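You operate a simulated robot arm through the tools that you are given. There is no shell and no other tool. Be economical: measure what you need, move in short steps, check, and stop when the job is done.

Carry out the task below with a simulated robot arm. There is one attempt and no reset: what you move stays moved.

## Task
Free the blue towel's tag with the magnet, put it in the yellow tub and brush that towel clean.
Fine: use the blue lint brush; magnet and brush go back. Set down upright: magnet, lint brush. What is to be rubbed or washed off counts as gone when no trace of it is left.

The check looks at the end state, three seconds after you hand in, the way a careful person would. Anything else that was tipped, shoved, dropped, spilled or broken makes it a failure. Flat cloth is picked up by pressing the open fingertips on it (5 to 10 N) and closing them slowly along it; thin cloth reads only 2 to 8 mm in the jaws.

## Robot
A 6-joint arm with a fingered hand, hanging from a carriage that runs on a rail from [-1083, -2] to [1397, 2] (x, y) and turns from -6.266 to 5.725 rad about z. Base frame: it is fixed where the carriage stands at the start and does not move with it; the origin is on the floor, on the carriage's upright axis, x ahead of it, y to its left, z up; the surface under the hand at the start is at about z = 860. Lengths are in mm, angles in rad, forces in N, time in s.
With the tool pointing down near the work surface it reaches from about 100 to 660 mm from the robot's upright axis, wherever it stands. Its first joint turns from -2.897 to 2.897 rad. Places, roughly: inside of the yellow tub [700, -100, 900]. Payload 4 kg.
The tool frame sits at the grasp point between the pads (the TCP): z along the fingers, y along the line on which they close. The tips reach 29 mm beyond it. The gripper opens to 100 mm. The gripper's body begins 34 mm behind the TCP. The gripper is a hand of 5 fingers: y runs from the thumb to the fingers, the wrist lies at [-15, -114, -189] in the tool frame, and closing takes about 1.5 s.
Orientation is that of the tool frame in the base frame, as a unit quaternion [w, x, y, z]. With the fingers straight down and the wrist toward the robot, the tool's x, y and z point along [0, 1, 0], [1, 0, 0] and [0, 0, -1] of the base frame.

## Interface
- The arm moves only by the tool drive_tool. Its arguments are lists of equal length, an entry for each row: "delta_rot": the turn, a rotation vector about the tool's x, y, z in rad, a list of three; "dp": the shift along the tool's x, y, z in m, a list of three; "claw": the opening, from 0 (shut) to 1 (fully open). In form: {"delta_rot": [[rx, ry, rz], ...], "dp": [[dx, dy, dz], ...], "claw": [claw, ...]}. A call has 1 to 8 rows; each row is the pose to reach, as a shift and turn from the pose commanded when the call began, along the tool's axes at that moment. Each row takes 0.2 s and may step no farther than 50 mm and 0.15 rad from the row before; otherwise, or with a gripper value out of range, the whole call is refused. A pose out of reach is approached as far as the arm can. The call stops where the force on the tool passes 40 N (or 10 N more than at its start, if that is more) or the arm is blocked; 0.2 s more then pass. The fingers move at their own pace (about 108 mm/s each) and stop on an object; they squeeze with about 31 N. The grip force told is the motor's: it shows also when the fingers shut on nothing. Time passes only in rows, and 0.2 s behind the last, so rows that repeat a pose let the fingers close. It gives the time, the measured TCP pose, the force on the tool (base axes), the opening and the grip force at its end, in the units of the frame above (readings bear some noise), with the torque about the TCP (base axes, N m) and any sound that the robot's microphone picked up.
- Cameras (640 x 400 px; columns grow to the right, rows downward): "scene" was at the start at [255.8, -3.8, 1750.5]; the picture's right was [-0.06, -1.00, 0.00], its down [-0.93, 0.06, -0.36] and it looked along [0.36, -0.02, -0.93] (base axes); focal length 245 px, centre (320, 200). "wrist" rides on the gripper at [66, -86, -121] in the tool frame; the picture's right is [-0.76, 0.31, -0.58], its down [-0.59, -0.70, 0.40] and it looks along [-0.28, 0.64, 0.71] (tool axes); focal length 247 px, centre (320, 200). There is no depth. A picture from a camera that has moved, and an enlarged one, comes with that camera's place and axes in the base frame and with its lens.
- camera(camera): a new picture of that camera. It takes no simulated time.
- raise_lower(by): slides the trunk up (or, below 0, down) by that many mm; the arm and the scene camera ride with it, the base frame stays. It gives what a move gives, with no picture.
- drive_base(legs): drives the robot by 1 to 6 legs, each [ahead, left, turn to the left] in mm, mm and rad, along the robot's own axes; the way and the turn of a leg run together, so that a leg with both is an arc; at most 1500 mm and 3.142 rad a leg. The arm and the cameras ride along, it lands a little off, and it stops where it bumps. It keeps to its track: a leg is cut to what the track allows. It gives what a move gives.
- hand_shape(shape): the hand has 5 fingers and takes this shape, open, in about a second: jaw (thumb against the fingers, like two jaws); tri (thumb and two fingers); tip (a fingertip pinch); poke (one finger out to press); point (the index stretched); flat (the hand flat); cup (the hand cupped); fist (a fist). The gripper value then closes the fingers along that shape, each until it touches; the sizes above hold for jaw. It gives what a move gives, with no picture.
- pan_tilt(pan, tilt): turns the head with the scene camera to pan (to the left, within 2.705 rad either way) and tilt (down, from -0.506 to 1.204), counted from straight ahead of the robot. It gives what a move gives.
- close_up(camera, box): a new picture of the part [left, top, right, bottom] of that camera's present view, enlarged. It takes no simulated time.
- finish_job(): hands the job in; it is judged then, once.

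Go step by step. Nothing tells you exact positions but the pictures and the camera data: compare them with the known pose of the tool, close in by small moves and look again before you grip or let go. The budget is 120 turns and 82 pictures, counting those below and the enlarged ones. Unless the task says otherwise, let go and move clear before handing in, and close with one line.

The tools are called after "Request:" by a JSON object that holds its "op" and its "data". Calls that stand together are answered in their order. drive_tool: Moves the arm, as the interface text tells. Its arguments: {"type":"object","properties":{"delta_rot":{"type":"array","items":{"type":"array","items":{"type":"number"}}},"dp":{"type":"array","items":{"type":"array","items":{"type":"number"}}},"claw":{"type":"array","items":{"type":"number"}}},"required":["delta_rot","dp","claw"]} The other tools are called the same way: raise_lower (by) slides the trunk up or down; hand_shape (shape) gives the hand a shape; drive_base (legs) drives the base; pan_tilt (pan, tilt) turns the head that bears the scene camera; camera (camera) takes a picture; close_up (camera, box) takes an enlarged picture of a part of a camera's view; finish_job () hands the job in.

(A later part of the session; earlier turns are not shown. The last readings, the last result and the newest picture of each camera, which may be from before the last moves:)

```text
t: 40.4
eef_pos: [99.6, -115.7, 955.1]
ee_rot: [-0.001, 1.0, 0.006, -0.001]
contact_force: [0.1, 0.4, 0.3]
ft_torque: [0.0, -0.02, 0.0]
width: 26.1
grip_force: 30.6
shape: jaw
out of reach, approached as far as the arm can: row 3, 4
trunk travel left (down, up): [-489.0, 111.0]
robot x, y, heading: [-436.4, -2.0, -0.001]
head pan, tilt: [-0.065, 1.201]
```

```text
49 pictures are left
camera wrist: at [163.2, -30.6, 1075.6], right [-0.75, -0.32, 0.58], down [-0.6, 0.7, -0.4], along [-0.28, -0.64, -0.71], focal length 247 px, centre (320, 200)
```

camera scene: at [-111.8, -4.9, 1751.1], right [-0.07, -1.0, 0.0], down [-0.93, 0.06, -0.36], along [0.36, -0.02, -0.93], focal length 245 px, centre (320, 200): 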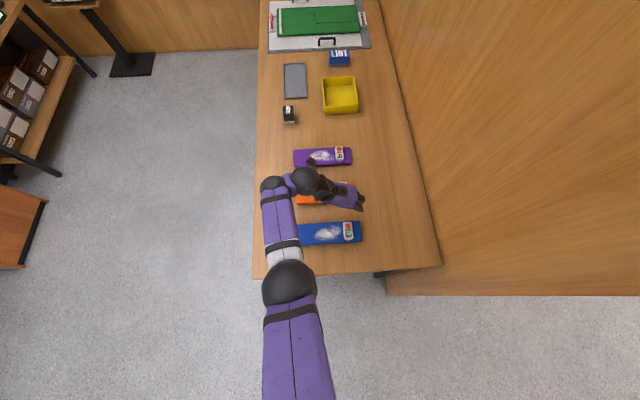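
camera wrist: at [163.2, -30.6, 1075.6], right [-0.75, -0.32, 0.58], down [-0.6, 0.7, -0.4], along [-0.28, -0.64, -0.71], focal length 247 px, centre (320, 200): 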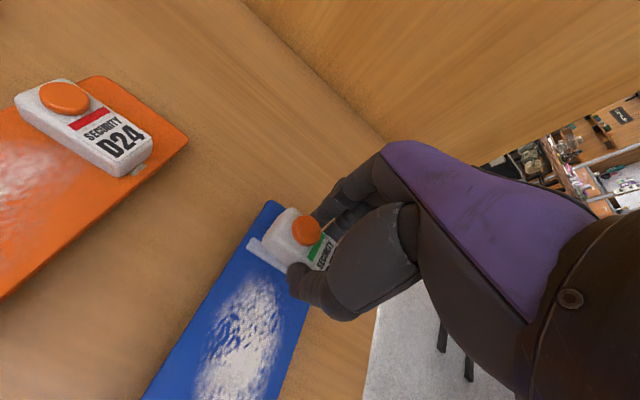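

The tag is free and the towel stayed put. I'll raise it further and drive to the tub (centre about (727, -147) by triangulation), then check.

Request:
{"op": "drive_tool", "data": {"delta_rot": [[0, 0, 0], [0, 0, 0], [0, 0, 0]], "dp": [[0.005, 0, -0.03], [0.02, 0, -0.06], [0.04, 0, -0.075]], "claw": [0.15, 0.15, 0.15]}}

Request:
{"op": "drive_base", "data": {"legs": [[570, 0, 0]]}}

Request:
{"op": "camera", "data": {"camera": "wrist"}}

Request:
{"op": "camera", "data": {"camera": "scene"}}

```text
t: 41.2
eef_pos: [138.1, -115.5, 1027.6]
ee_rot: [0.0, 1.0, 0.004, -0.001]
contact_force: [-0.2, -0.8, -1.1]
ft_torque: [-0.03, -0.02, -0.01]
width: 26.5
grip_force: 31.1
shape: jaw
trunk travel left (down, up): [-489.0, 111.0]
robot x, y, heading: [-436.5, 1.0, 0.001]
head pan, tilt: [-0.065, 1.201]
```

```text
t: 44.5
eef_pos: [704.2, -118.1, 1027.9]
ee_rot: [-0.001, 1.0, 0.003, -0.002]
contact_force: [0.1, -0.4, 0.2]
ft_torque: [-0.02, 0.04, 0.0]
width: 26.0
grip_force: 31.1
shape: jaw
trunk travel left (down, up): [-489.0, 111.0]
robot x, y, heading: [129.4, 1.5, -0.006]
head pan, tilt: [-0.065, 1.201]
```

```text
48 pictures are left
camera wrist: at [769.3, -32.9, 1149.2], right [-0.76, -0.31, 0.58], down [-0.59, 0.7, -0.4], along [-0.28, -0.64, -0.71], focal length 247 px, centre (320, 200)
```

wrist: 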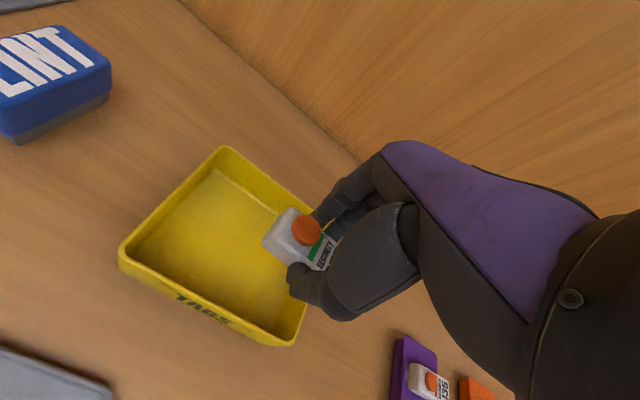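

```text
47 pictures are left
camera scene: at [384.4, -5.1, 1750.5], right [-0.07, -1.0, 0.0], down [-0.93, 0.07, -0.36], along [0.36, -0.03, -0.93], focal length 245 px, centre (320, 200)
```

scene: 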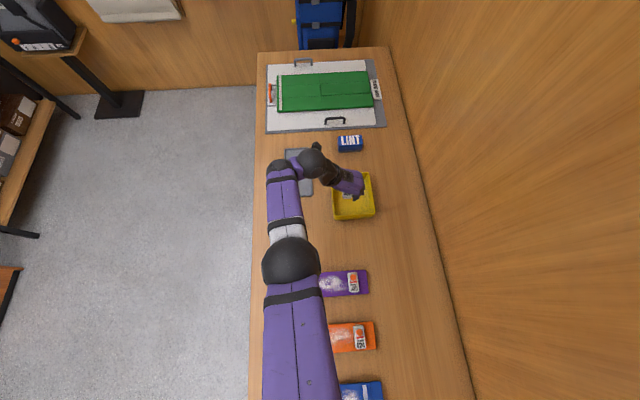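

Tub rim spans x 641–813, y -222 to -80, so its centre is about (727, -150). I'll move the tag over it and lower it inside.

Request:
{"op": "drive_tool", "data": {"delta_rot": [[0, 0, 0], [0, 0, 0], [0, 0, 0], [0, 0, 0]], "dp": [[0.015, 0.015, 0.0], [0.023, 0.031, 0.02], [0.023, 0.031, 0.06], [0.023, 0.031, 0.09]], "claw": [0.15, 0.15, 0.15, 0.15]}}

Request:
{"op": "camera", "data": {"camera": "wrist"}}

```text
t: 45.5
eef_pos: [705.0, -138.9, 985.2]
ee_rot: [-0.001, 1.0, 0.002, 0.0]
contact_force: [0.8, 0.8, 0.1]
ft_torque: [0.02, 0.0, -0.02]
width: 26.2
grip_force: 30.6
shape: jaw
out of reach, approached as far as the arm can: row 2, 3, 4
trunk travel left (down, up): [-489.0, 111.0]
robot x, y, heading: [127.4, -0.7, -0.004]
head pan, tilt: [-0.065, 1.201]
```

```text
46 pictures are left
camera wrist: at [769.6, -53.4, 1106.3], right [-0.76, -0.31, 0.58], down [-0.59, 0.7, -0.4], along [-0.28, -0.64, -0.71], focal length 247 px, centre (320, 200)
```

wrist: 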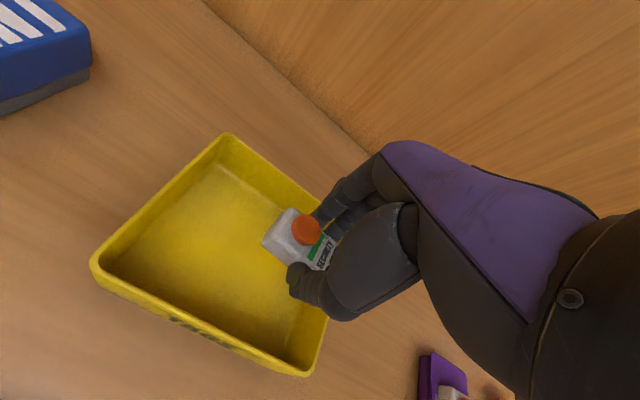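

The arm is at its far limit; I'll move the base 55 mm ahead and draw the tool back while lowering.

Request:
{"op": "drive_base", "data": {"legs": [[55, 0, 0]]}}

Request:
{"op": "drive_tool", "data": {"delta_rot": [[0, 0, 0], [0, 0, 0], [0, 0, 0]], "dp": [[-0.02, 0.005, 0.01], [-0.035, 0.01, 0.035], [-0.035, 0.01, 0.06]], "claw": [0.15, 0.15, 0.15]}}

Request:
{"op": "camera", "data": {"camera": "wrist"}}

```text
t: 46.4
eef_pos: [759.7, -139.1, 983.9]
ee_rot: [-0.001, 1.0, 0.002, 0.0]
contact_force: [-0.3, -0.4, -0.3]
ft_torque: [0.01, 0.0, 0.02]
width: 26.1
grip_force: 30.7
shape: jaw
trunk travel left (down, up): [-489.0, 111.0]
robot x, y, heading: [180.1, 0.8, -0.008]
head pan, tilt: [-0.065, 1.201]
```

```text
t: 47.2
eef_pos: [723.3, -149.4, 924.5]
ee_rot: [-0.002, 1.0, 0.003, 0.001]
contact_force: [-0.4, -0.7, -0.4]
ft_torque: [0.01, -0.09, -0.01]
width: 26.1
grip_force: 30.8
shape: jaw
trunk travel left (down, up): [-489.0, 111.0]
robot x, y, heading: [180.9, 2.6, -0.008]
head pan, tilt: [-0.065, 1.201]
```

```text
45 pictures are left
camera wrist: at [787.5, -64.3, 1046.9], right [-0.76, -0.31, 0.57], down [-0.59, 0.7, -0.4], along [-0.28, -0.64, -0.72], focal length 247 px, centre (320, 200)
```

wrist: 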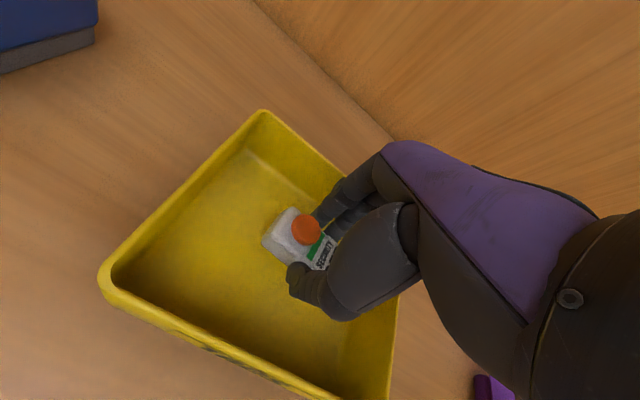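

The tag hangs mid-tub. Lowering gently until it touches the tub floor.

Request:
{"op": "drive_tool", "data": {"delta_rot": [[0, 0, 0], [0, 0, 0], [0, 0, 0], [0, 0, 0]], "dp": [[0, 0, 0.004], [0, 0, 0.008], [0, 0, 0.012], [0, 0, 0.014]], "claw": [0.15, 0.15, 0.15, 0.15]}}

```text
t: 48.2
eef_pos: [717.8, -146.2, 918.1]
ee_rot: [-0.003, 1.0, 0.002, 0.0]
contact_force: [-0.7, 0.6, -0.8]
ft_torque: [0.0, -0.02, -0.01]
width: 26.2
grip_force: 30.7
shape: jaw
out of reach, approached as far as the arm can: row 1, 2, 3, 4
trunk travel left (down, up): [-489.0, 111.0]
robot x, y, heading: [182.7, 0.9, -0.006]
head pan, tilt: [-0.065, 1.201]
```

Out of arm reach further down, so I use the trunk for the last centimetre.

Request:
{"op": "raise_lower", "data": {"by": -10}}

Request:
{"op": "drive_tool", "data": {"delta_rot": [[0, 0, 0], [0, 0, 0], [0, 0, 0], [0, 0, 0], [0, 0, 0], [0, 0, 0]], "dp": [[0, 0, 0], [0, 0, 0], [0, 0, 0], [0, 0, 0], [0, 0, 0], [0, 0, 0]], "claw": [0.25, 0.35, 0.45, 0.55, 0.65, 0.65]}}

Request:
{"op": "camera", "data": {"camera": "wrist"}}

```text
t: 48.8
eef_pos: [718.1, -147.3, 907.4]
ee_rot: [-0.002, 1.0, 0.002, 0.0]
contact_force: [-0.1, -0.6, -0.8]
ft_torque: [0.01, 0.0, 0.03]
width: 25.9
grip_force: 30.7
shape: jaw
trunk travel left (down, up): [-479.0, 121.0]
robot x, y, heading: [183.7, 4.4, -0.008]
head pan, tilt: [-0.065, 1.201]
```

```text
t: 50.2
eef_pos: [716.2, -146.1, 908.0]
ee_rot: [-0.001, 1.0, 0.002, 0.001]
contact_force: [0.6, 0.6, -0.1]
ft_torque: [0.02, -0.02, 0.01]
width: 64.7
grip_force: 0.1
shape: jaw
trunk travel left (down, up): [-479.0, 121.0]
robot x, y, heading: [185.1, -1.1, -0.007]
head pan, tilt: [-0.065, 1.201]
```

```text
44 pictures are left
camera wrist: at [781.7, -60.9, 1029.0], right [-0.76, -0.31, 0.58], down [-0.59, 0.7, -0.4], along [-0.28, -0.64, -0.72], focal length 247 px, centre (320, 200)
```

wrist: 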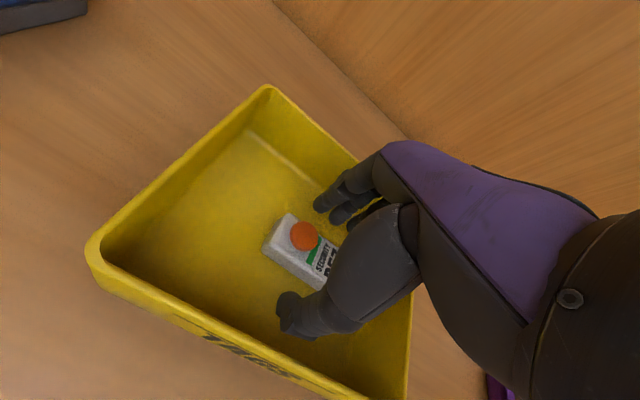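

The tag (green-marked) lies in the tub. I'll rise, turn the hand back, and go toward the lint brush near (947, -164).

Request:
{"op": "raise_lower", "data": {"by": 60}}

Request:
{"op": "drive_tool", "data": {"delta_rot": [[0, 0, 0], [0, 0, 0], [0, 0, 0]], "dp": [[0.01, 0, -0.03], [0.03, 0, -0.06], [0.05, 0, -0.075]], "claw": [0.65, 0.65, 0.65]}}

Request:
{"op": "drive_tool", "data": {"delta_rot": [[0, 0, -0.14], [0, 0, -0.28], [0, 0, -0.42], [0, 0, -0.56], [0, 0, -0.7], [0, 0, -0.785]], "dp": [[0, 0, 0], [0, 0, 0], [0, 0, 0], [0, 0, 0], [0, 0, 0], [0, 0, 0]], "claw": [1, 1, 1, 1, 1, 1]}}

Request:
{"op": "drive_tool", "data": {"delta_rot": [[0, 0, -0.14], [0, 0, -0.28], [0, 0, -0.42], [0, 0, -0.56], [0, 0, -0.7], [0, 0, -0.785]], "dp": [[0, 0, 0], [0, 0, 0], [0, 0, 0], [0, 0, 0], [0, 0, 0], [0, 0, 0]], "claw": [1, 1, 1, 1, 1, 1]}}

Request:
{"op": "camera", "data": {"camera": "wrist"}}

```text
t: 51.2
eef_pos: [718.0, -146.0, 967.7]
ee_rot: [-0.002, 1.0, 0.002, -0.001]
contact_force: [0.5, 0.2, 0.6]
ft_torque: [-0.01, 0.0, -0.03]
width: 64.5
grip_force: 0.1
shape: jaw
trunk travel left (down, up): [-539.0, 61.0]
robot x, y, heading: [180.9, -0.0, -0.008]
head pan, tilt: [-0.065, 1.201]
```

```text
t: 52.0
eef_pos: [765.1, -145.7, 1044.3]
ee_rot: [-0.002, 1.0, 0.002, 0.001]
contact_force: [0.2, -0.5, -0.7]
ft_torque: [-0.02, -0.03, -0.02]
width: 64.8
grip_force: 0.0
shape: jaw
out of reach, approached as far as the arm can: row 1, 2
trunk travel left (down, up): [-539.0, 61.0]
robot x, y, heading: [183.2, -1.1, -0.009]
head pan, tilt: [-0.065, 1.201]
```

```text
t: 53.4
eef_pos: [836.8, -151.1, 998.1]
ee_rot: [-0.001, 0.923, 0.385, 0.0]
contact_force: [0.6, 0.5, -0.4]
ft_torque: [0.01, -0.02, -0.03]
width: 100.1
grip_force: 0.0
shape: jaw
out of reach, approached as far as the arm can: row 1, 2, 3, 4, 5, 6
trunk travel left (down, up): [-539.0, 61.0]
robot x, y, heading: [177.3, 0.5, -0.008]
head pan, tilt: [-0.065, 1.201]
```

```text
t: 54.8
eef_pos: [841.2, -152.9, 993.8]
ee_rot: [-0.002, 0.705, 0.71, 0.001]
contact_force: [0.0, 0.0, 0.2]
ft_torque: [-0.03, 0.01, -0.01]
width: 99.8
grip_force: 0.0
shape: jaw
out of reach, approached as far as the arm can: row 1, 2, 3, 4, 5, 6
trunk travel left (down, up): [-539.0, 61.0]
robot x, y, heading: [182.2, -2.1, -0.008]
head pan, tilt: [-0.065, 1.201]
```

```text
43 pictures are left
camera wrist: at [755.2, -88.7, 1114.7], right [0.31, -0.76, 0.57], down [-0.7, -0.59, -0.4], along [0.64, -0.28, -0.71], focal length 247 px, centre (320, 200)
```

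wrist: 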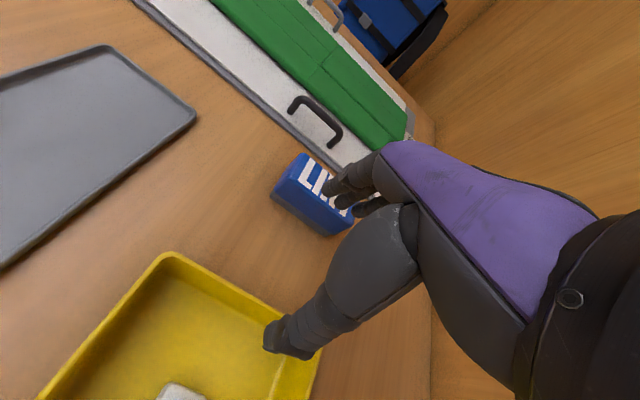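

Request:
{"op": "drive_tool", "data": {"delta_rot": [[0, 0, 0], [0, 0, 0], [0, 0, 0]], "dp": [[0, -0.04, -0.02], [0, -0.08, -0.045], [0, -0.12, -0.07]], "claw": [1, 1, 1]}}

Request:
{"op": "drive_base", "data": {"legs": [[200, 0, 0.008]]}}

Request:
{"op": "camera", "data": {"camera": "wrist"}}

Request:
{"op": "camera", "data": {"camera": "scene"}}

```text
t: 55.3
eef_pos: [758.4, -133.0, 936.2]
ee_rot: [-0.127, 0.701, 0.701, -0.038]
contact_force: [24.3, -2.0, -1.7]
ft_torque: [-0.12, -0.49, 0.13]
width: 100.0
grip_force: 0.2
shape: jaw
out of reach, approached as far as the arm can: row 1
trunk travel left (down, up): [-539.0, 61.0]
robot x, y, heading: [182.3, -1.3, -0.006]
head pan, tilt: [-0.065, 1.201]
stopped in row 2: the force on the tool passed its limit at 63 N (the readings are from after the stop); the commanded pose is now the measured one
```

```text
t: 56.9
eef_pos: [950.0, -126.8, 929.6]
ee_rot: [-0.135, 0.697, 0.703, -0.042]
contact_force: [0.0, -0.6, -0.1]
ft_torque: [0.0, 0.01, -0.02]
width: 100.0
grip_force: 0.0
shape: jaw
trunk travel left (down, up): [-539.0, 61.0]
robot x, y, heading: [383.5, 1.8, 0.0]
head pan, tilt: [-0.065, 1.201]
```

```text
42 pictures are left
camera wrist: at [895.5, -80.1, 1075.8], right [0.43, -0.82, 0.38], down [-0.79, -0.55, -0.28], along [0.44, -0.18, -0.88], focal length 247 px, centre (320, 200)
```

wrist: 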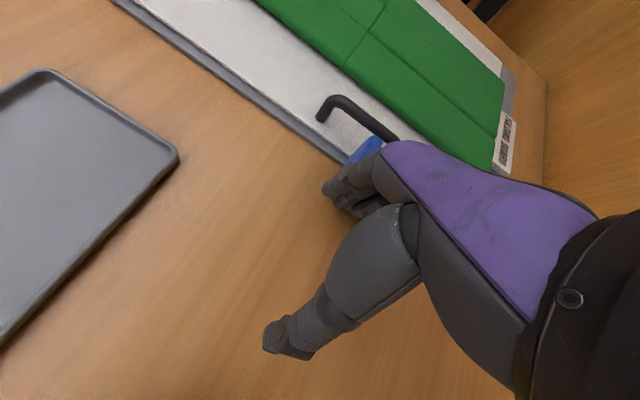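

```text
41 pictures are left
camera scene: at [639.0, -3.0, 1800.5], right [-0.06, -1.0, 0.0], down [-0.93, 0.06, -0.36], along [0.36, -0.02, -0.93], focal length 245 px, centre (320, 200)
```

scene: 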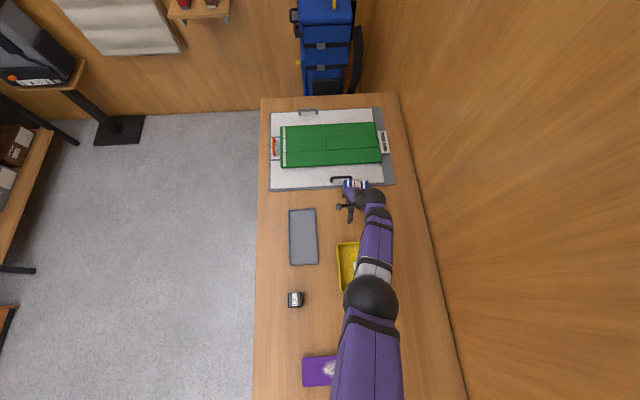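

The tool hit something during the retract and ended tilted and low; I must look before anything else. I'll raise with the trunk only and inspect the tub and brush.

Request:
{"op": "close_up", "data": {"camera": "scene", "box": [260, 160, 420, 320]}}

Request:
{"op": "close_up", "data": {"camera": "wrist", "box": [260, 60, 480, 220]}}

```text
2.50 times, centred on (340, 240) of scene
camera zoom: at [639.0, -3.0, 1800.5], right [-0.06, -1.0, 0.0], down [-0.93, 0.06, -0.36], along [0.36, -0.02, -0.93], focal length 613 px, centre (270, 100)
```

zoom: 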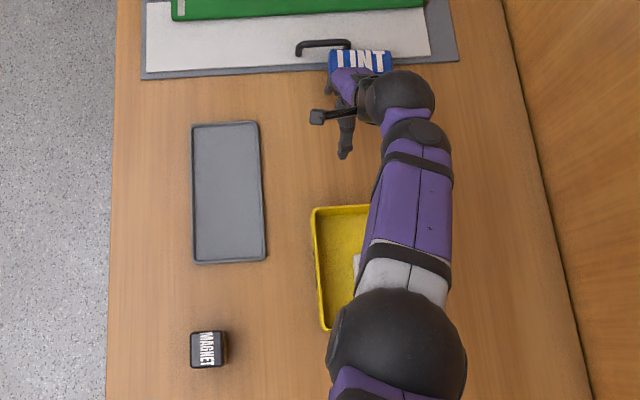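

```text
2.50 times, centred on (370, 140) of wrist
camera zoom: at [895.5, -80.1, 1075.8], right [0.43, -0.82, 0.38], down [-0.79, -0.55, -0.28], along [0.44, -0.18, -0.88], focal length 617 px, centre (195, 350)
```

zoom: 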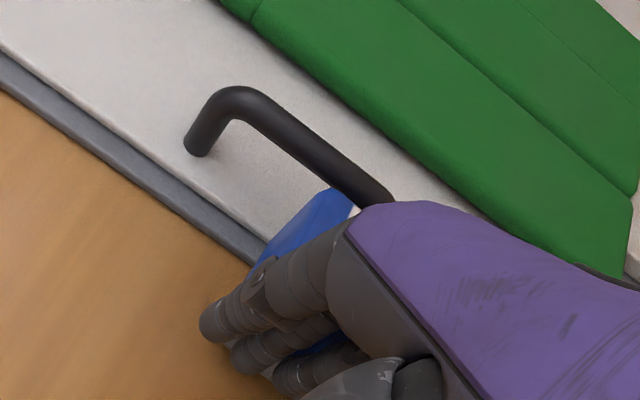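

The brush has been pushed about 90 mm toward the far board; tub and magnet look unmoved. I'll back off slightly from the brush first, then rise and inspect.

Request:
{"op": "drive_base", "data": {"legs": [[-20, 0, 0]]}}

Request:
{"op": "raise_lower", "data": {"by": 61}}

Request:
{"op": "camera", "data": {"camera": "wrist"}}

```text
t: 57.7
eef_pos: [927.9, -128.2, 929.1]
ee_rot: [-0.134, 0.698, 0.703, -0.042]
contact_force: [-1.1, 0.1, 0.4]
ft_torque: [0.03, 0.03, 0.04]
width: 100.0
grip_force: 0.1
shape: jaw
trunk travel left (down, up): [-539.0, 61.0]
robot x, y, heading: [363.3, 0.9, 0.001]
head pan, tilt: [-0.065, 1.201]
```

```text
t: 58.7
eef_pos: [928.4, -127.4, 991.9]
ee_rot: [-0.134, 0.698, 0.702, -0.042]
contact_force: [0.3, 0.9, 0.2]
ft_torque: [-0.03, 0.04, -0.04]
width: 100.0
grip_force: 0.0
shape: jaw
trunk travel left (down, up): [-600.0, 0.0]
robot x, y, heading: [363.5, 0.3, 0.002]
head pan, tilt: [-0.065, 1.201]
```

```text
38 pictures are left
camera wrist: at [875.7, -80.0, 1136.8], right [0.43, -0.82, 0.38], down [-0.79, -0.55, -0.29], along [0.44, -0.17, -0.88], focal length 247 px, centre (320, 200)
```

wrist: 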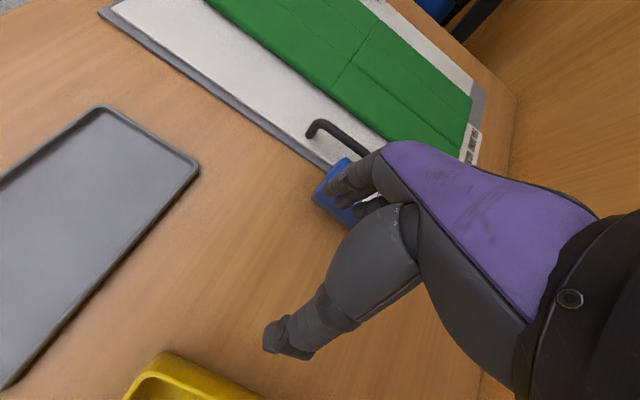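

Request:
{"op": "drive_base", "data": {"legs": [[-180, 0, 0]]}}

Request:
{"op": "camera", "data": {"camera": "wrist"}}

Request:
{"op": "close_up", "data": {"camera": "scene", "box": [250, 90, 410, 250]}}

```text
t: 60.2
eef_pos: [746.0, -129.5, 991.4]
ee_rot: [-0.135, 0.698, 0.702, -0.043]
contact_force: [-0.5, -0.3, -0.4]
ft_torque: [0.0, -0.04, -0.01]
width: 100.0
grip_force: 0.1
shape: jaw
trunk travel left (down, up): [-600.0, 0.0]
robot x, y, heading: [178.1, -0.8, 0.001]
head pan, tilt: [-0.065, 1.201]
```

```text
37 pictures are left
camera wrist: at [693.0, -81.6, 1137.0], right [0.43, -0.82, 0.38], down [-0.79, -0.55, -0.29], along [0.44, -0.18, -0.88], focal length 247 px, centre (320, 200)
```

wrist: 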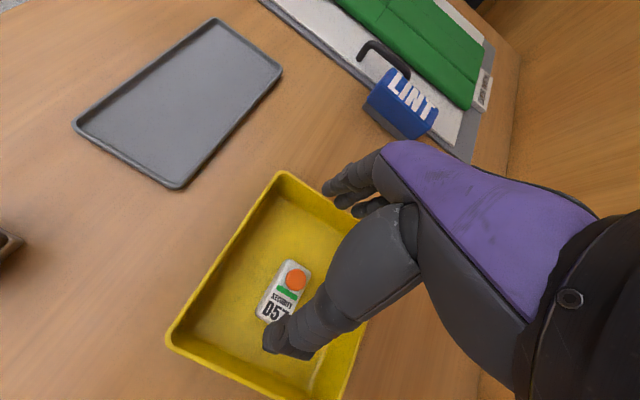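

```text
2.50 times, centred on (330, 170) of scene
camera zoom: at [436.4, -3.9, 1861.5], right [-0.07, -1.0, 0.0], down [-0.93, 0.06, -0.36], along [0.36, -0.02, -0.93], focal length 613 px, centre (295, 275)
```

zoom: 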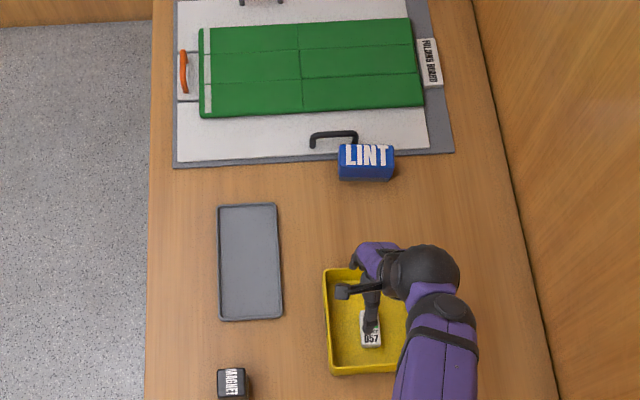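

The brush stands upright beside the folding board's edge; tub, tag and magnet are in order. I'll restore the hand's vertical orientation with small steps, checking the response.

Request:
{"op": "drive_tool", "data": {"delta_rot": [[-0.126, -0.065, 0.003], [-0.252, -0.13, 0.006]], "dp": [[0, 0, -0.01], [0, 0, -0.02]], "claw": [1, 1]}}

```text
t: 60.9
eef_pos: [750.2, -131.7, 1011.1]
ee_rot: [0.001, 0.708, 0.707, 0.002]
contact_force: [0.1, -0.3, -0.7]
ft_torque: [0.01, 0.06, 0.01]
width: 100.1
grip_force: 0.0
shape: jaw
trunk travel left (down, up): [-600.0, 0.0]
robot x, y, heading: [182.8, -2.8, 0.002]
head pan, tilt: [-0.065, 1.201]
```

Orientation is restored. Now lift the tool a bit and draw it in (short steps).

Request:
{"op": "drive_tool", "data": {"delta_rot": [[0, 0, 0], [0, 0, 0], [0, 0, 0]], "dp": [[0, -0.015, -0.03], [0, -0.03, -0.06], [0, -0.045, -0.09]], "claw": [1, 1, 1]}}

```text
t: 61.6
eef_pos: [705.0, -129.6, 1101.2]
ee_rot: [0.001, 0.708, 0.707, 0.0]
contact_force: [-0.5, 0.0, -0.5]
ft_torque: [-0.01, 0.02, 0.0]
width: 99.9
grip_force: 0.1
shape: jaw
trunk travel left (down, up): [-600.0, 0.0]
robot x, y, heading: [179.7, 1.6, 0.004]
head pan, tilt: [-0.065, 1.201]
```

Request:
{"op": "raise_lower", "data": {"by": -90}}

Request:
{"op": "drive_base", "data": {"legs": [[230, 0, 0]]}}

Request:
{"op": "camera", "data": {"camera": "wrist"}}

```text
t: 62.9
eef_pos: [705.7, -130.7, 1011.2]
ee_rot: [-0.001, 0.708, 0.707, 0.0]
contact_force: [-0.6, 1.0, 0.1]
ft_torque: [0.02, 0.0, -0.02]
width: 99.8
grip_force: 0.1
shape: jaw
trunk travel left (down, up): [-510.0, 90.0]
robot x, y, heading: [176.1, -1.2, -0.003]
head pan, tilt: [-0.065, 1.201]
```

```text
t: 64.6
eef_pos: [933.7, -131.2, 1010.6]
ee_rot: [0.0, 0.708, 0.707, 0.001]
contact_force: [-0.4, 0.4, 0.0]
ft_torque: [0.02, -0.01, 0.02]
width: 99.8
grip_force: 0.0
shape: jaw
trunk travel left (down, up): [-510.0, 90.0]
robot x, y, heading: [410.9, 3.3, -0.005]
head pan, tilt: [-0.065, 1.201]
```

```text
35 pictures are left
camera wrist: at [848.1, -65.5, 1131.5], right [0.3, -0.76, 0.58], down [-0.7, -0.59, -0.4], along [0.64, -0.28, -0.71], focal length 247 px, centre (320, 200)
```

wrist: 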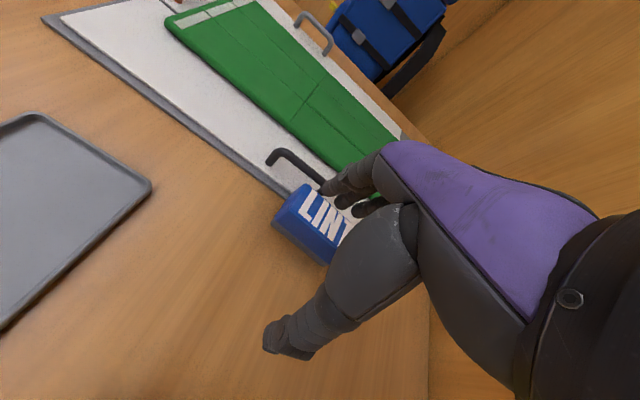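

Request:
{"op": "close_up", "data": {"camera": "wrist", "box": [240, 130, 400, 290]}}

```text
2.50 times, centred on (320, 210) of wrist
camera zoom: at [848.1, -65.5, 1131.5], right [0.3, -0.76, 0.58], down [-0.7, -0.59, -0.4], along [0.64, -0.28, -0.71], focal length 617 px, centre (320, 175)
```

zoom: 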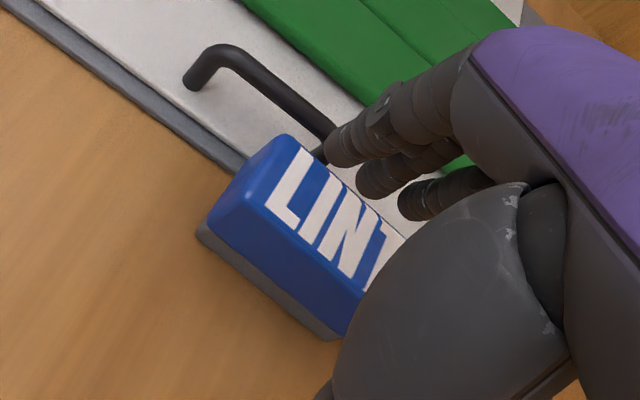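

The brush is upright, about at (1030, -171), slightly yawed, but too near the board's black handle to grip safely from both sides. I'll nudge it sideways (-y) with closed fingers on its left end first, away from the handle; moving over there with the hand closed.

Request:
{"op": "drive_base", "data": {"legs": [[80, 0, 0]]}}

Request:
{"op": "drive_tool", "data": {"delta_rot": [[0, 0, 0], [0, 0, 0], [0, 0, 0], [0, 0, 0], [0, 0, 0], [0, 0, 0]], "dp": [[0.04, 0, 0], [0.08, 0, 0], [0.09, 0, 0.0], [0.09, 0, 0.03], [0.09, 0, 0.05], [0.09, 0, 0.05]], "claw": [0.6, 0.3, 0, 0, 0, 0]}}

Request:
{"op": "camera", "data": {"camera": "wrist"}}

```text
t: 65.7
eef_pos: [1014.2, -130.6, 1010.6]
ee_rot: [0.0, 0.707, 0.707, 0.0]
contact_force: [-0.5, -0.1, 0.0]
ft_torque: [0.01, -0.02, 0.0]
width: 99.8
grip_force: 0.1
shape: jaw
trunk travel left (down, up): [-510.0, 90.0]
robot x, y, heading: [488.2, 2.2, -0.005]
head pan, tilt: [-0.065, 1.201]
```

```text
t: 67.1
eef_pos: [1014.1, -38.8, 962.0]
ee_rot: [0.001, 0.708, 0.706, 0.0]
contact_force: [0.5, 1.1, 0.2]
ft_torque: [0.02, -0.01, 0.01]
width: 0.2
grip_force: 31.4
shape: jaw
trunk travel left (down, up): [-510.0, 90.0]
robot x, y, heading: [489.8, -0.0, -0.001]
head pan, tilt: [-0.065, 1.201]
```

```text
33 pictures are left
camera wrist: at [927.8, 25.6, 1082.6], right [0.31, -0.76, 0.58], down [-0.7, -0.59, -0.4], along [0.64, -0.28, -0.71], focal length 247 px, centre (320, 200)
```

wrist: 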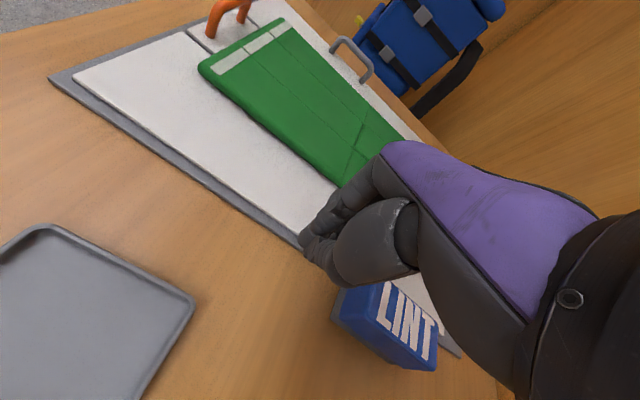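

Request:
{"op": "close_up", "data": {"camera": "wrist", "box": [280, 200, 480, 390]}}

```text
2.11 times, centred on (380, 295) of wrist
camera zoom: at [927.8, 25.6, 1082.6], right [0.31, -0.76, 0.58], down [-0.7, -0.59, -0.4], along [0.64, -0.28, -0.71], focal length 520 px, centre (194, 0)
```

zoom: 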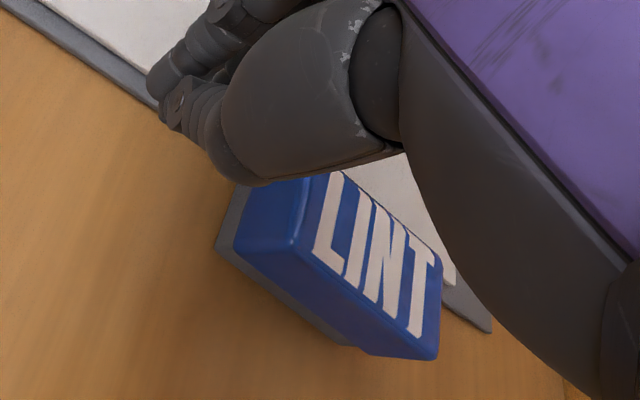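

The brush body spans y about -130 to -228 with slight yaw. I'll lower the closed fingers beside its left end, then push slowly to -y.

Request:
{"op": "drive_tool", "data": {"delta_rot": [[0, 0, 0], [0, 0, 0], [0, 0, 0]], "dp": [[0, -0.002, 0.025], [0, -0.002, 0.045], [0, -0.002, 0.054]], "claw": [0, 0, 0]}}

Request:
{"op": "drive_tool", "data": {"delta_rot": [[0, 0, 0], [0, 0, 0], [0, 0, 0], [0, 0, 0], [0, 0, 0]], "dp": [[-0.01, 0, 0], [-0.02, 0, 0], [-0.03, 0, 0], [-0.04, 0, 0], [-0.05, 0, 0]], "claw": [0, 0, 0, 0, 0]}}

Request:
{"op": "camera", "data": {"camera": "wrist"}}

```text
t: 67.9
eef_pos: [1010.9, -39.1, 906.3]
ee_rot: [-0.001, 0.708, 0.706, 0.001]
contact_force: [-0.7, 0.3, 0.1]
ft_torque: [0.0, 0.01, 0.0]
width: 0.0
grip_force: 31.2
shape: jaw
trunk travel left (down, up): [-510.0, 90.0]
robot x, y, heading: [489.1, -0.1, -0.003]
head pan, tilt: [-0.065, 1.201]
```

```text
t: 69.1
eef_pos: [1011.9, -90.8, 906.2]
ee_rot: [0.001, 0.707, 0.707, 0.0]
contact_force: [-0.5, 0.0, 0.1]
ft_torque: [0.0, 0.03, 0.0]
width: 0.2
grip_force: 30.8
shape: jaw
trunk travel left (down, up): [-510.0, 90.0]
robot x, y, heading: [489.1, -3.1, -0.005]
head pan, tilt: [-0.065, 1.201]
```

```text
31 pictures are left
camera wrist: at [925.6, -24.9, 1027.4], right [0.3, -0.76, 0.58], down [-0.7, -0.59, -0.4], along [0.64, -0.28, -0.71], focal length 247 px, centre (320, 200)
```

wrist: 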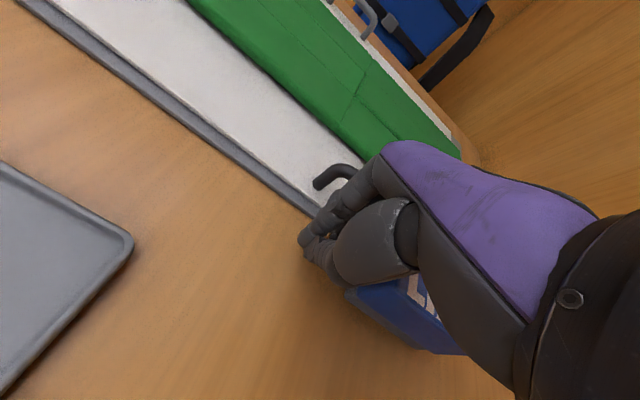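

Request:
{"op": "drive_tool", "data": {"delta_rot": [[0, 0, 0], [0, 0, 0], [0, 0, 0], [0, 0, 0], [0, 0, 0], [0, 0, 0]], "dp": [[-0.008, 0, 0], [-0.016, 0, 0], [-0.024, 0, 0], [-0.032, 0, 0], [-0.04, 0, 0], [-0.048, 0, 0]], "claw": [0, 0, 0, 0, 0, 0]}}

Request:
{"op": "camera", "data": {"camera": "wrist"}}

```text
t: 70.5
eef_pos: [1011.3, -139.4, 907.9]
ee_rot: [0.0, 0.708, 0.706, 0.001]
contact_force: [-0.9, -0.7, 0.3]
ft_torque: [-0.01, -0.02, 0.0]
width: 0.0
grip_force: 30.6
shape: jaw
trunk travel left (down, up): [-510.0, 90.0]
robot x, y, heading: [488.7, -1.6, -0.004]
head pan, tilt: [-0.065, 1.201]
```

```text
30 pictures are left
camera wrist: at [925.4, -73.4, 1028.2], right [0.3, -0.76, 0.58], down [-0.7, -0.59, -0.4], along [0.64, -0.28, -0.71], focal length 247 px, centre (320, 200)
```

wrist: 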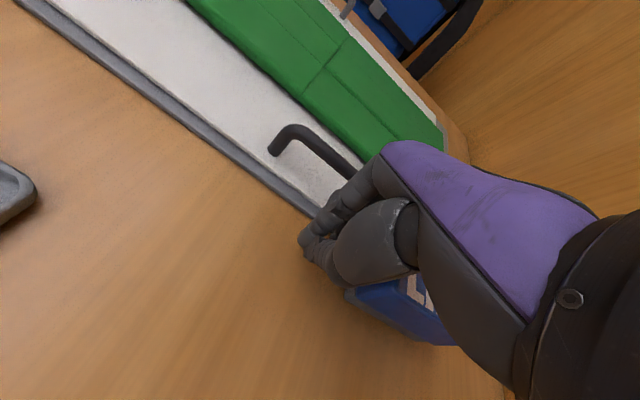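

The brush has slid along by roughly 60 mm. I'll back off, rise, open and look at it.

Request:
{"op": "drive_tool", "data": {"delta_rot": [[0, 0, 0], [0, 0, 0], [0, 0, 0], [0, 0, 0]], "dp": [[0.015, 0, 0], [0.015, 0, -0.04], [0.015, 0, -0.08], [0.015, 0, -0.1]], "claw": [0, 0, 0.3, 0.7]}}

Request:
{"op": "camera", "data": {"camera": "wrist"}}

```text
t: 71.5
eef_pos: [1011.8, -123.1, 1006.9]
ee_rot: [0.0, 0.708, 0.706, 0.0]
contact_force: [0.9, 0.3, -0.8]
ft_torque: [0.0, 0.0, -0.01]
width: 69.9
grip_force: 0.1
shape: jaw
trunk travel left (down, up): [-510.0, 90.0]
robot x, y, heading: [493.5, -0.6, -0.002]
head pan, tilt: [-0.065, 1.201]
```

```text
29 pictures are left
camera wrist: at [925.7, -57.3, 1128.0], right [0.31, -0.76, 0.58], down [-0.7, -0.59, -0.4], along [0.64, -0.28, -0.71], focal length 247 px, centre (320, 200)
```

wrist: 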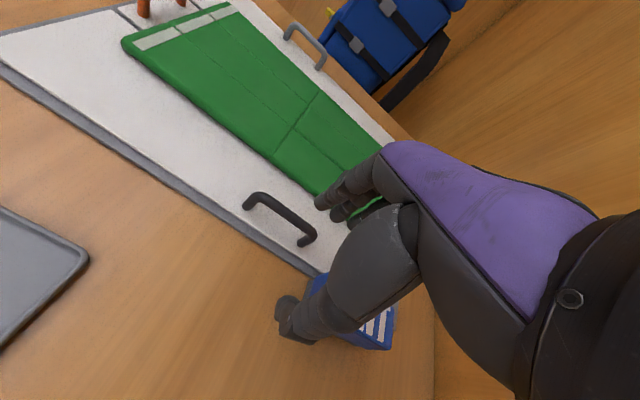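

Request:
{"op": "drive_tool", "data": {"delta_rot": [[0, 0, 0], [0, 0, 0], [0, 0, 0]], "dp": [[-0.04, 0, 0], [-0.08, 0, 0], [-0.11, 0.0, 0]], "claw": [0.7, 0.7, 0.7]}}

Request:
{"op": "close_up", "data": {"camera": "wrist", "box": [190, 150, 390, 340]}}

```text
t: 72.3
eef_pos: [1012.7, -233.9, 1006.7]
ee_rot: [-0.001, 0.707, 0.707, 0.001]
contact_force: [-0.3, 0.6, -0.1]
ft_torque: [-0.01, 0.0, -0.01]
width: 69.6
grip_force: 0.1
shape: jaw
trunk travel left (down, up): [-510.0, 90.0]
robot x, y, heading: [489.7, -1.9, 0.002]
head pan, tilt: [-0.065, 1.201]
```

```text
2.11 times, centred on (290, 245) of wrist
camera zoom: at [926.5, -168.8, 1127.2], right [0.31, -0.76, 0.58], down [-0.7, -0.59, -0.4], along [0.64, -0.28, -0.71], focal length 520 px, centre (383, 105)
```

zoom: 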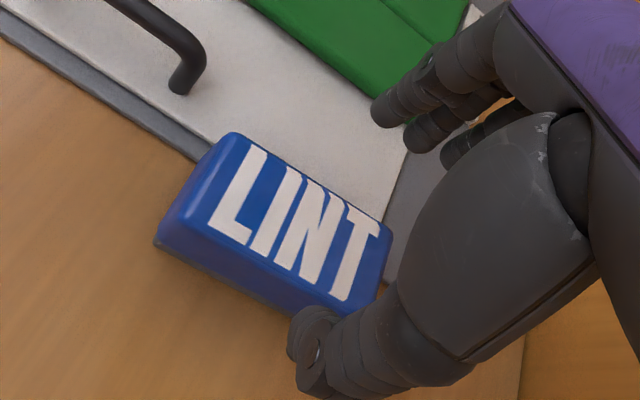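

Now the brush stands free of the handle, centred at about (1032, -242). I'll descend around it with partly open fingers.

Request:
{"op": "drive_tool", "data": {"delta_rot": [[0, 0, 0], [0, 0, 0], [0, 0, 0], [0, 0, 0]], "dp": [[-0.008, 0.02, 0.01], [-0.008, 0.02, 0.045], [-0.008, 0.02, 0.075], [-0.008, 0.02, 0.094]], "claw": [0.75, 0.75, 0.75, 0.75]}}

Request:
{"op": "camera", "data": {"camera": "wrist"}}

```text
t: 73.3
eef_pos: [1030.7, -242.5, 913.7]
ee_rot: [0.001, 0.708, 0.707, 0.0]
contact_force: [0.2, 0.5, 0.3]
ft_torque: [0.03, 0.0, 0.0]
width: 74.8
grip_force: 0.2
shape: jaw
trunk travel left (down, up): [-510.0, 90.0]
robot x, y, heading: [487.9, -0.1, 0.0]
head pan, tilt: [-0.065, 1.201]
```

```text
27 pictures are left
camera wrist: at [944.8, -177.6, 1034.6], right [0.3, -0.76, 0.58], down [-0.7, -0.59, -0.4], along [0.64, -0.28, -0.71], focal length 247 px, centre (320, 200)
```

wrist: 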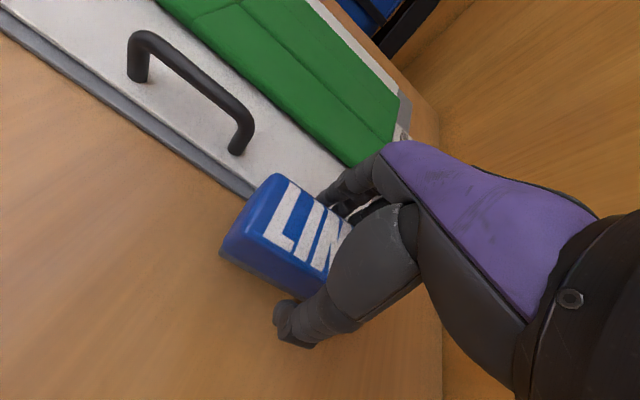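

The jaws straddle the brush with no contact. Closing slowly, 3 mm lower.

Request:
{"op": "drive_tool", "data": {"delta_rot": [[0, 0, 0], [0, 0, 0], [0, 0, 0], [0, 0, 0], [0, 0, 0], [0, 0, 0], [0, 0, 0]], "dp": [[0, 0, 0.003], [0, 0, 0.003], [0, 0, 0.003], [0, 0, 0.003], [0, 0, 0.003], [0, 0, 0.003], [0, 0, 0.003]], "claw": [0.6, 0.5, 0.42, 0.35, 0.25, 0.15, 0.15]}}

Request:
{"op": "drive_tool", "data": {"delta_rot": [[0, 0, 0], [0, 0, 0], [0, 0, 0], [0, 0, 0]], "dp": [[0, 0, -0.01], [0, 0, -0.03], [0, 0, -0.06], [0, 0, -0.1]], "claw": [0.15, 0.15, 0.15, 0.15]}}

Request:
{"op": "camera", "data": {"camera": "wrist"}}

```text
t: 74.9
eef_pos: [1031.1, -242.5, 910.7]
ee_rot: [0.0, 0.707, 0.707, 0.0]
contact_force: [-1.2, 0.3, 0.1]
ft_torque: [-0.01, 0.08, 0.07]
width: 44.5
grip_force: 31.1
shape: jaw
trunk travel left (down, up): [-510.0, 90.0]
robot x, y, heading: [490.2, -0.0, 0.001]
head pan, tilt: [-0.065, 1.201]
```

```text
t: 75.9
eef_pos: [1032.9, -243.1, 1009.6]
ee_rot: [-0.001, 0.708, 0.706, 0.001]
contact_force: [0.2, -0.2, -1.0]
ft_torque: [-0.02, 0.0, 0.02]
width: 44.0
grip_force: 30.8
shape: jaw
trunk travel left (down, up): [-510.0, 90.0]
robot x, y, heading: [488.7, 0.4, -0.002]
head pan, tilt: [-0.065, 1.201]
```

```text
26 pictures are left
camera wrist: at [946.6, -177.5, 1130.8], right [0.3, -0.76, 0.58], down [-0.7, -0.59, -0.4], along [0.64, -0.28, -0.71], focal length 247 px, centre (320, 200)
```

wrist: 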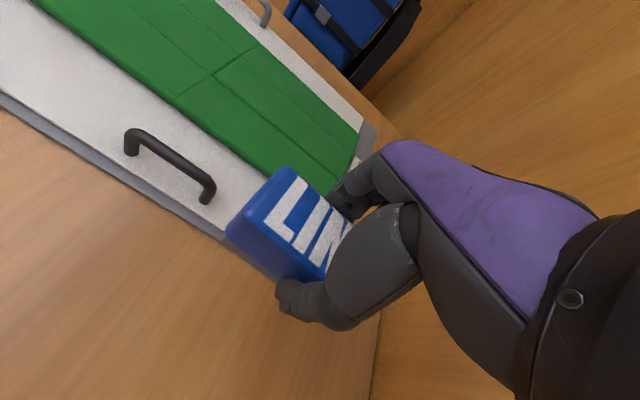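

The brush is held upright (bottom about 50 mm below the TCP). I'll carry it back to the blue towel.

Request:
{"op": "drive_base", "data": {"legs": [[-880, 0, 0]]}}

Request:
{"op": "drive_tool", "data": {"delta_rot": [[0, 0, 0], [0, 0, 0], [0, 0, 0], [0, 0, 0], [0, 0, 0]], "dp": [[0.04, -0.011, 0], [0.08, -0.022, 0], [0.12, -0.033, 0], [0.16, -0.044, 0], [0.196, -0.055, 0]], "claw": [0.15, 0.15, 0.15, 0.15, 0.15]}}

Request:
{"op": "camera", "data": {"camera": "wrist"}}

Request:
{"op": "camera", "data": {"camera": "scene"}}

```text
t: 80.5
eef_pos: [173.3, -240.9, 1009.5]
ee_rot: [0.0, 0.706, 0.708, 0.0]
contact_force: [0.9, -0.2, -1.1]
ft_torque: [0.01, 0.0, 0.02]
width: 44.4
grip_force: 30.8
shape: jaw
trunk travel left (down, up): [-510.0, 90.0]
robot x, y, heading: [-372.1, 1.0, 0.005]
head pan, tilt: [-0.065, 1.201]
```

```text
t: 81.7
eef_pos: [117.5, -46.8, 1008.3]
ee_rot: [0.0, 0.707, 0.708, 0.0]
contact_force: [-0.3, 0.0, -0.4]
ft_torque: [0.03, 0.01, 0.01]
width: 44.1
grip_force: 30.7
shape: jaw
trunk travel left (down, up): [-510.0, 90.0]
robot x, y, heading: [-367.7, -0.2, 0.001]
head pan, tilt: [-0.065, 1.201]
```

```text
25 pictures are left
camera wrist: at [30.9, 18.5, 1129.4], right [0.31, -0.76, 0.58], down [-0.7, -0.59, -0.4], along [0.64, -0.28, -0.71], focal length 247 px, centre (320, 200)
```

wrist: 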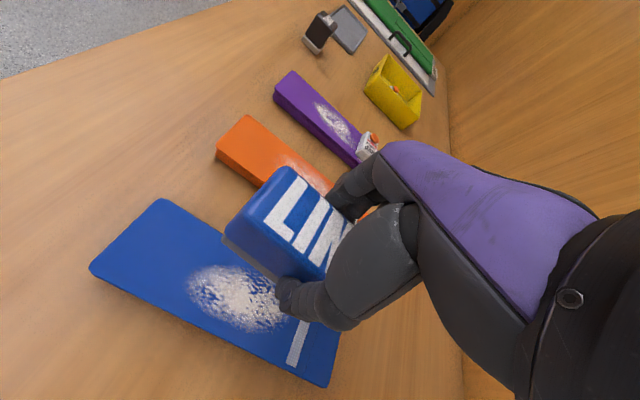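

```text
24 pictures are left
camera scene: at [-116.2, -3.6, 1771.5], right [-0.06, -1.0, 0.0], down [-0.93, 0.06, -0.36], along [0.36, -0.02, -0.93], focal length 245 px, centre (320, 200)
```

scene: 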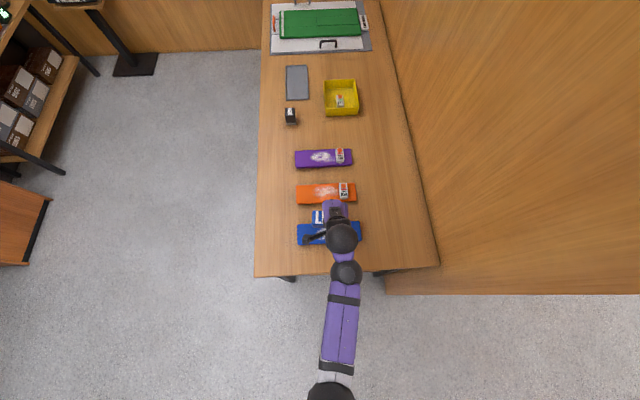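

The lint patch spans about x 68–125, y +8 to -102; the brush is above its far side. I'll shift to the near lane and lower slowly to touch.

Request:
{"op": "drive_tool", "data": {"delta_rot": [[0, 0, 0], [0, 0, 0], [0, 0, 0], [0, 0, 0], [0, 0, 0], [0, 0, 0], [0, 0, 0], [0, 0, 0]], "dp": [[0, -0.028, 0.02], [0, -0.028, 0.05], [0, -0.028, 0.06], [0, -0.028, 0.065], [0, -0.028, 0.068], [0, -0.028, 0.07], [0, -0.028, 0.072], [0, -0.028, 0.073]], "claw": [0.15, 0.15, 0.15, 0.15, 0.15, 0.15, 0.15, 0.15]}}

```text
t: 83.5
eef_pos: [88.8, -44.4, 936.8]
ee_rot: [0.001, 0.705, 0.709, 0.0]
contact_force: [-0.3, -0.2, -0.3]
ft_torque: [-0.01, 0.01, -0.01]
width: 44.2
grip_force: 31.6
shape: jaw
trunk travel left (down, up): [-510.0, 90.0]
robot x, y, heading: [-370.8, 1.5, 0.007]
head pan, tilt: [-0.065, 1.201]
```

Request:
{"op": "drive_tool", "data": {"delta_rot": [[0, 0, 0], [0, 0, 0], [0, 0, 0], [0, 0, 0], [0, 0, 0]], "dp": [[0, 0, 0.001], [0, 0, 0.002], [0, 0, 0.003], [0, 0, 0.004], [0, 0, 0.005]], "claw": [0.15, 0.15, 0.15, 0.15, 0.15]}}

```text
t: 84.7
eef_pos: [90.3, -46.0, 933.6]
ee_rot: [0.002, 0.706, 0.708, 0.002]
contact_force: [-5.0, 0.8, 18.8]
ft_torque: [0.04, 0.3, 0.06]
width: 44.5
grip_force: 31.5
shape: jaw
trunk travel left (down, up): [-510.0, 90.0]
robot x, y, heading: [-371.4, -1.4, 0.007]
head pan, tilt: [-0.065, 1.201]
```

Touching at z ≈ 934 with 19 N; I'll ease up 1 mm and do short strokes along y.

Request:
{"op": "drive_tool", "data": {"delta_rot": [[0, 0, 0], [0, 0, 0], [0, 0, 0], [0, 0, 0], [0, 0, 0], [0, 0, 0], [0, 0, 0], [0, 0, 0]], "dp": [[0, 0, -0.0015], [0.012, 0, -0.0015], [0.025, 0, -0.0015], [0.012, 0, -0.0015], [0, 0, -0.0015], [-0.012, 0, -0.0015], [-0.025, 0, -0.0015], [-0.037, 0, -0.0015]], "claw": [0.15, 0.15, 0.15, 0.15, 0.15, 0.15, 0.15, 0.15]}}

Request:
{"op": "camera", "data": {"camera": "wrist"}}

```text
t: 86.5
eef_pos: [90.2, -83.5, 932.6]
ee_rot: [0.001, 0.706, 0.709, 0.0]
contact_force: [0.1, 1.8, 6.2]
ft_torque: [0.09, 0.05, -0.04]
width: 44.7
grip_force: 31.3
shape: jaw
trunk travel left (down, up): [-510.0, 90.0]
robot x, y, heading: [-371.4, -3.6, 0.004]
head pan, tilt: [-0.065, 1.201]
```

```text
23 pictures are left
camera wrist: at [2.8, -18.4, 1054.8], right [0.31, -0.76, 0.58], down [-0.7, -0.59, -0.4], along [0.64, -0.28, -0.71], focal length 247 px, centre (320, 200)
```

wrist: 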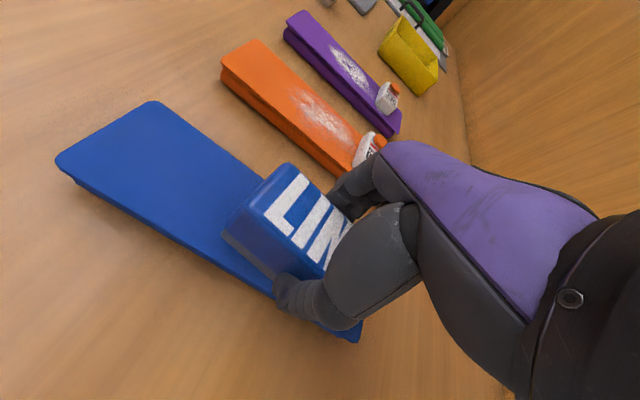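

Lint vanishes under the brush and the towel holds still. Continue on to -y, then the far lane back.

Request:
{"op": "drive_tool", "data": {"delta_rot": [[0, 0, 0], [0, 0, 0], [0, 0, 0], [0, 0, 0], [0, 0, 0], [0, 0, 0], [0, 0, 0], [0, 0, 0]], "dp": [[-0.013, 0, 0], [-0.026, 0, 0], [-0.026, 0.01, 0], [-0.026, 0.02, 0], [-0.013, 0.022, 0], [0.0, 0.022, 0], [0.015, 0.022, 0], [0.03, 0.022, 0]], "claw": [0.15, 0.15, 0.15, 0.15, 0.15, 0.15, 0.15, 0.15]}}

Request:
{"op": "drive_tool", "data": {"delta_rot": [[0, 0, 0], [0, 0, 0], [0, 0, 0], [0, 0, 0], [0, 0, 0], [0, 0, 0]], "dp": [[0.015, 0, 0], [0.03, 0, 0], [0.04, 0, 0], [0.04, -0.015, 0], [0.04, -0.03, 0], [0.025, -0.03, 0]], "claw": [0.15, 0.15, 0.15, 0.15, 0.15, 0.15]}}

Request:
{"op": "drive_tool", "data": {"delta_rot": [[0, 0, 0], [0, 0, 0], [0, 0, 0], [0, 0, 0]], "dp": [[0, 0, -0.01], [0, 0, -0.04], [0, 0.04, -0.07], [0, 0.08, -0.08]], "claw": [0.15, 0.15, 0.15, 0.15]}}

Request:
{"op": "camera", "data": {"camera": "wrist"}}

```text
t: 88.3
eef_pos: [112.0, -52.4, 933.6]
ee_rot: [0.0, 0.706, 0.708, -0.001]
contact_force: [0.2, -1.9, 5.7]
ft_torque: [-0.04, 0.09, 0.06]
width: 44.6
grip_force: 31.0
shape: jaw
trunk travel left (down, up): [-510.0, 90.0]
robot x, y, heading: [-376.4, 1.6, 0.003]
head pan, tilt: [-0.065, 1.201]
```

```text
t: 89.7
eef_pos: [82.5, -25.9, 933.1]
ee_rot: [0.001, 0.706, 0.708, 0.002]
contact_force: [0.2, 3.8, 11.1]
ft_torque: [0.07, 0.07, -0.04]
width: 44.8
grip_force: 30.7
shape: jaw
trunk travel left (down, up): [-510.0, 90.0]
robot x, y, heading: [-372.2, -2.4, 0.004]
head pan, tilt: [-0.065, 1.201]
```

```text
t: 90.7
eef_pos: [159.3, -28.0, 1011.8]
ee_rot: [0.0, 0.705, 0.709, 0.0]
contact_force: [-0.1, -0.9, -1.2]
ft_torque: [0.0, -0.05, 0.01]
width: 44.6
grip_force: 30.9
shape: jaw
trunk travel left (down, up): [-510.0, 90.0]
robot x, y, heading: [-376.2, 2.3, 0.006]
head pan, tilt: [-0.065, 1.201]
```

```text
22 pictures are left
camera wrist: at [73.1, 36.9, 1133.1], right [0.31, -0.76, 0.58], down [-0.7, -0.59, -0.4], along [0.64, -0.28, -0.71], focal length 247 px, centre (320, 200)
```

wrist: 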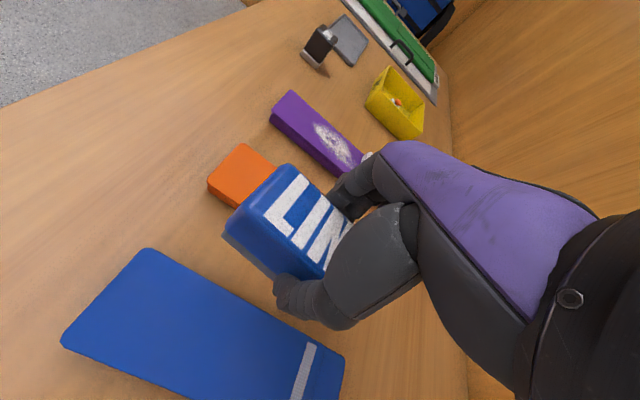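

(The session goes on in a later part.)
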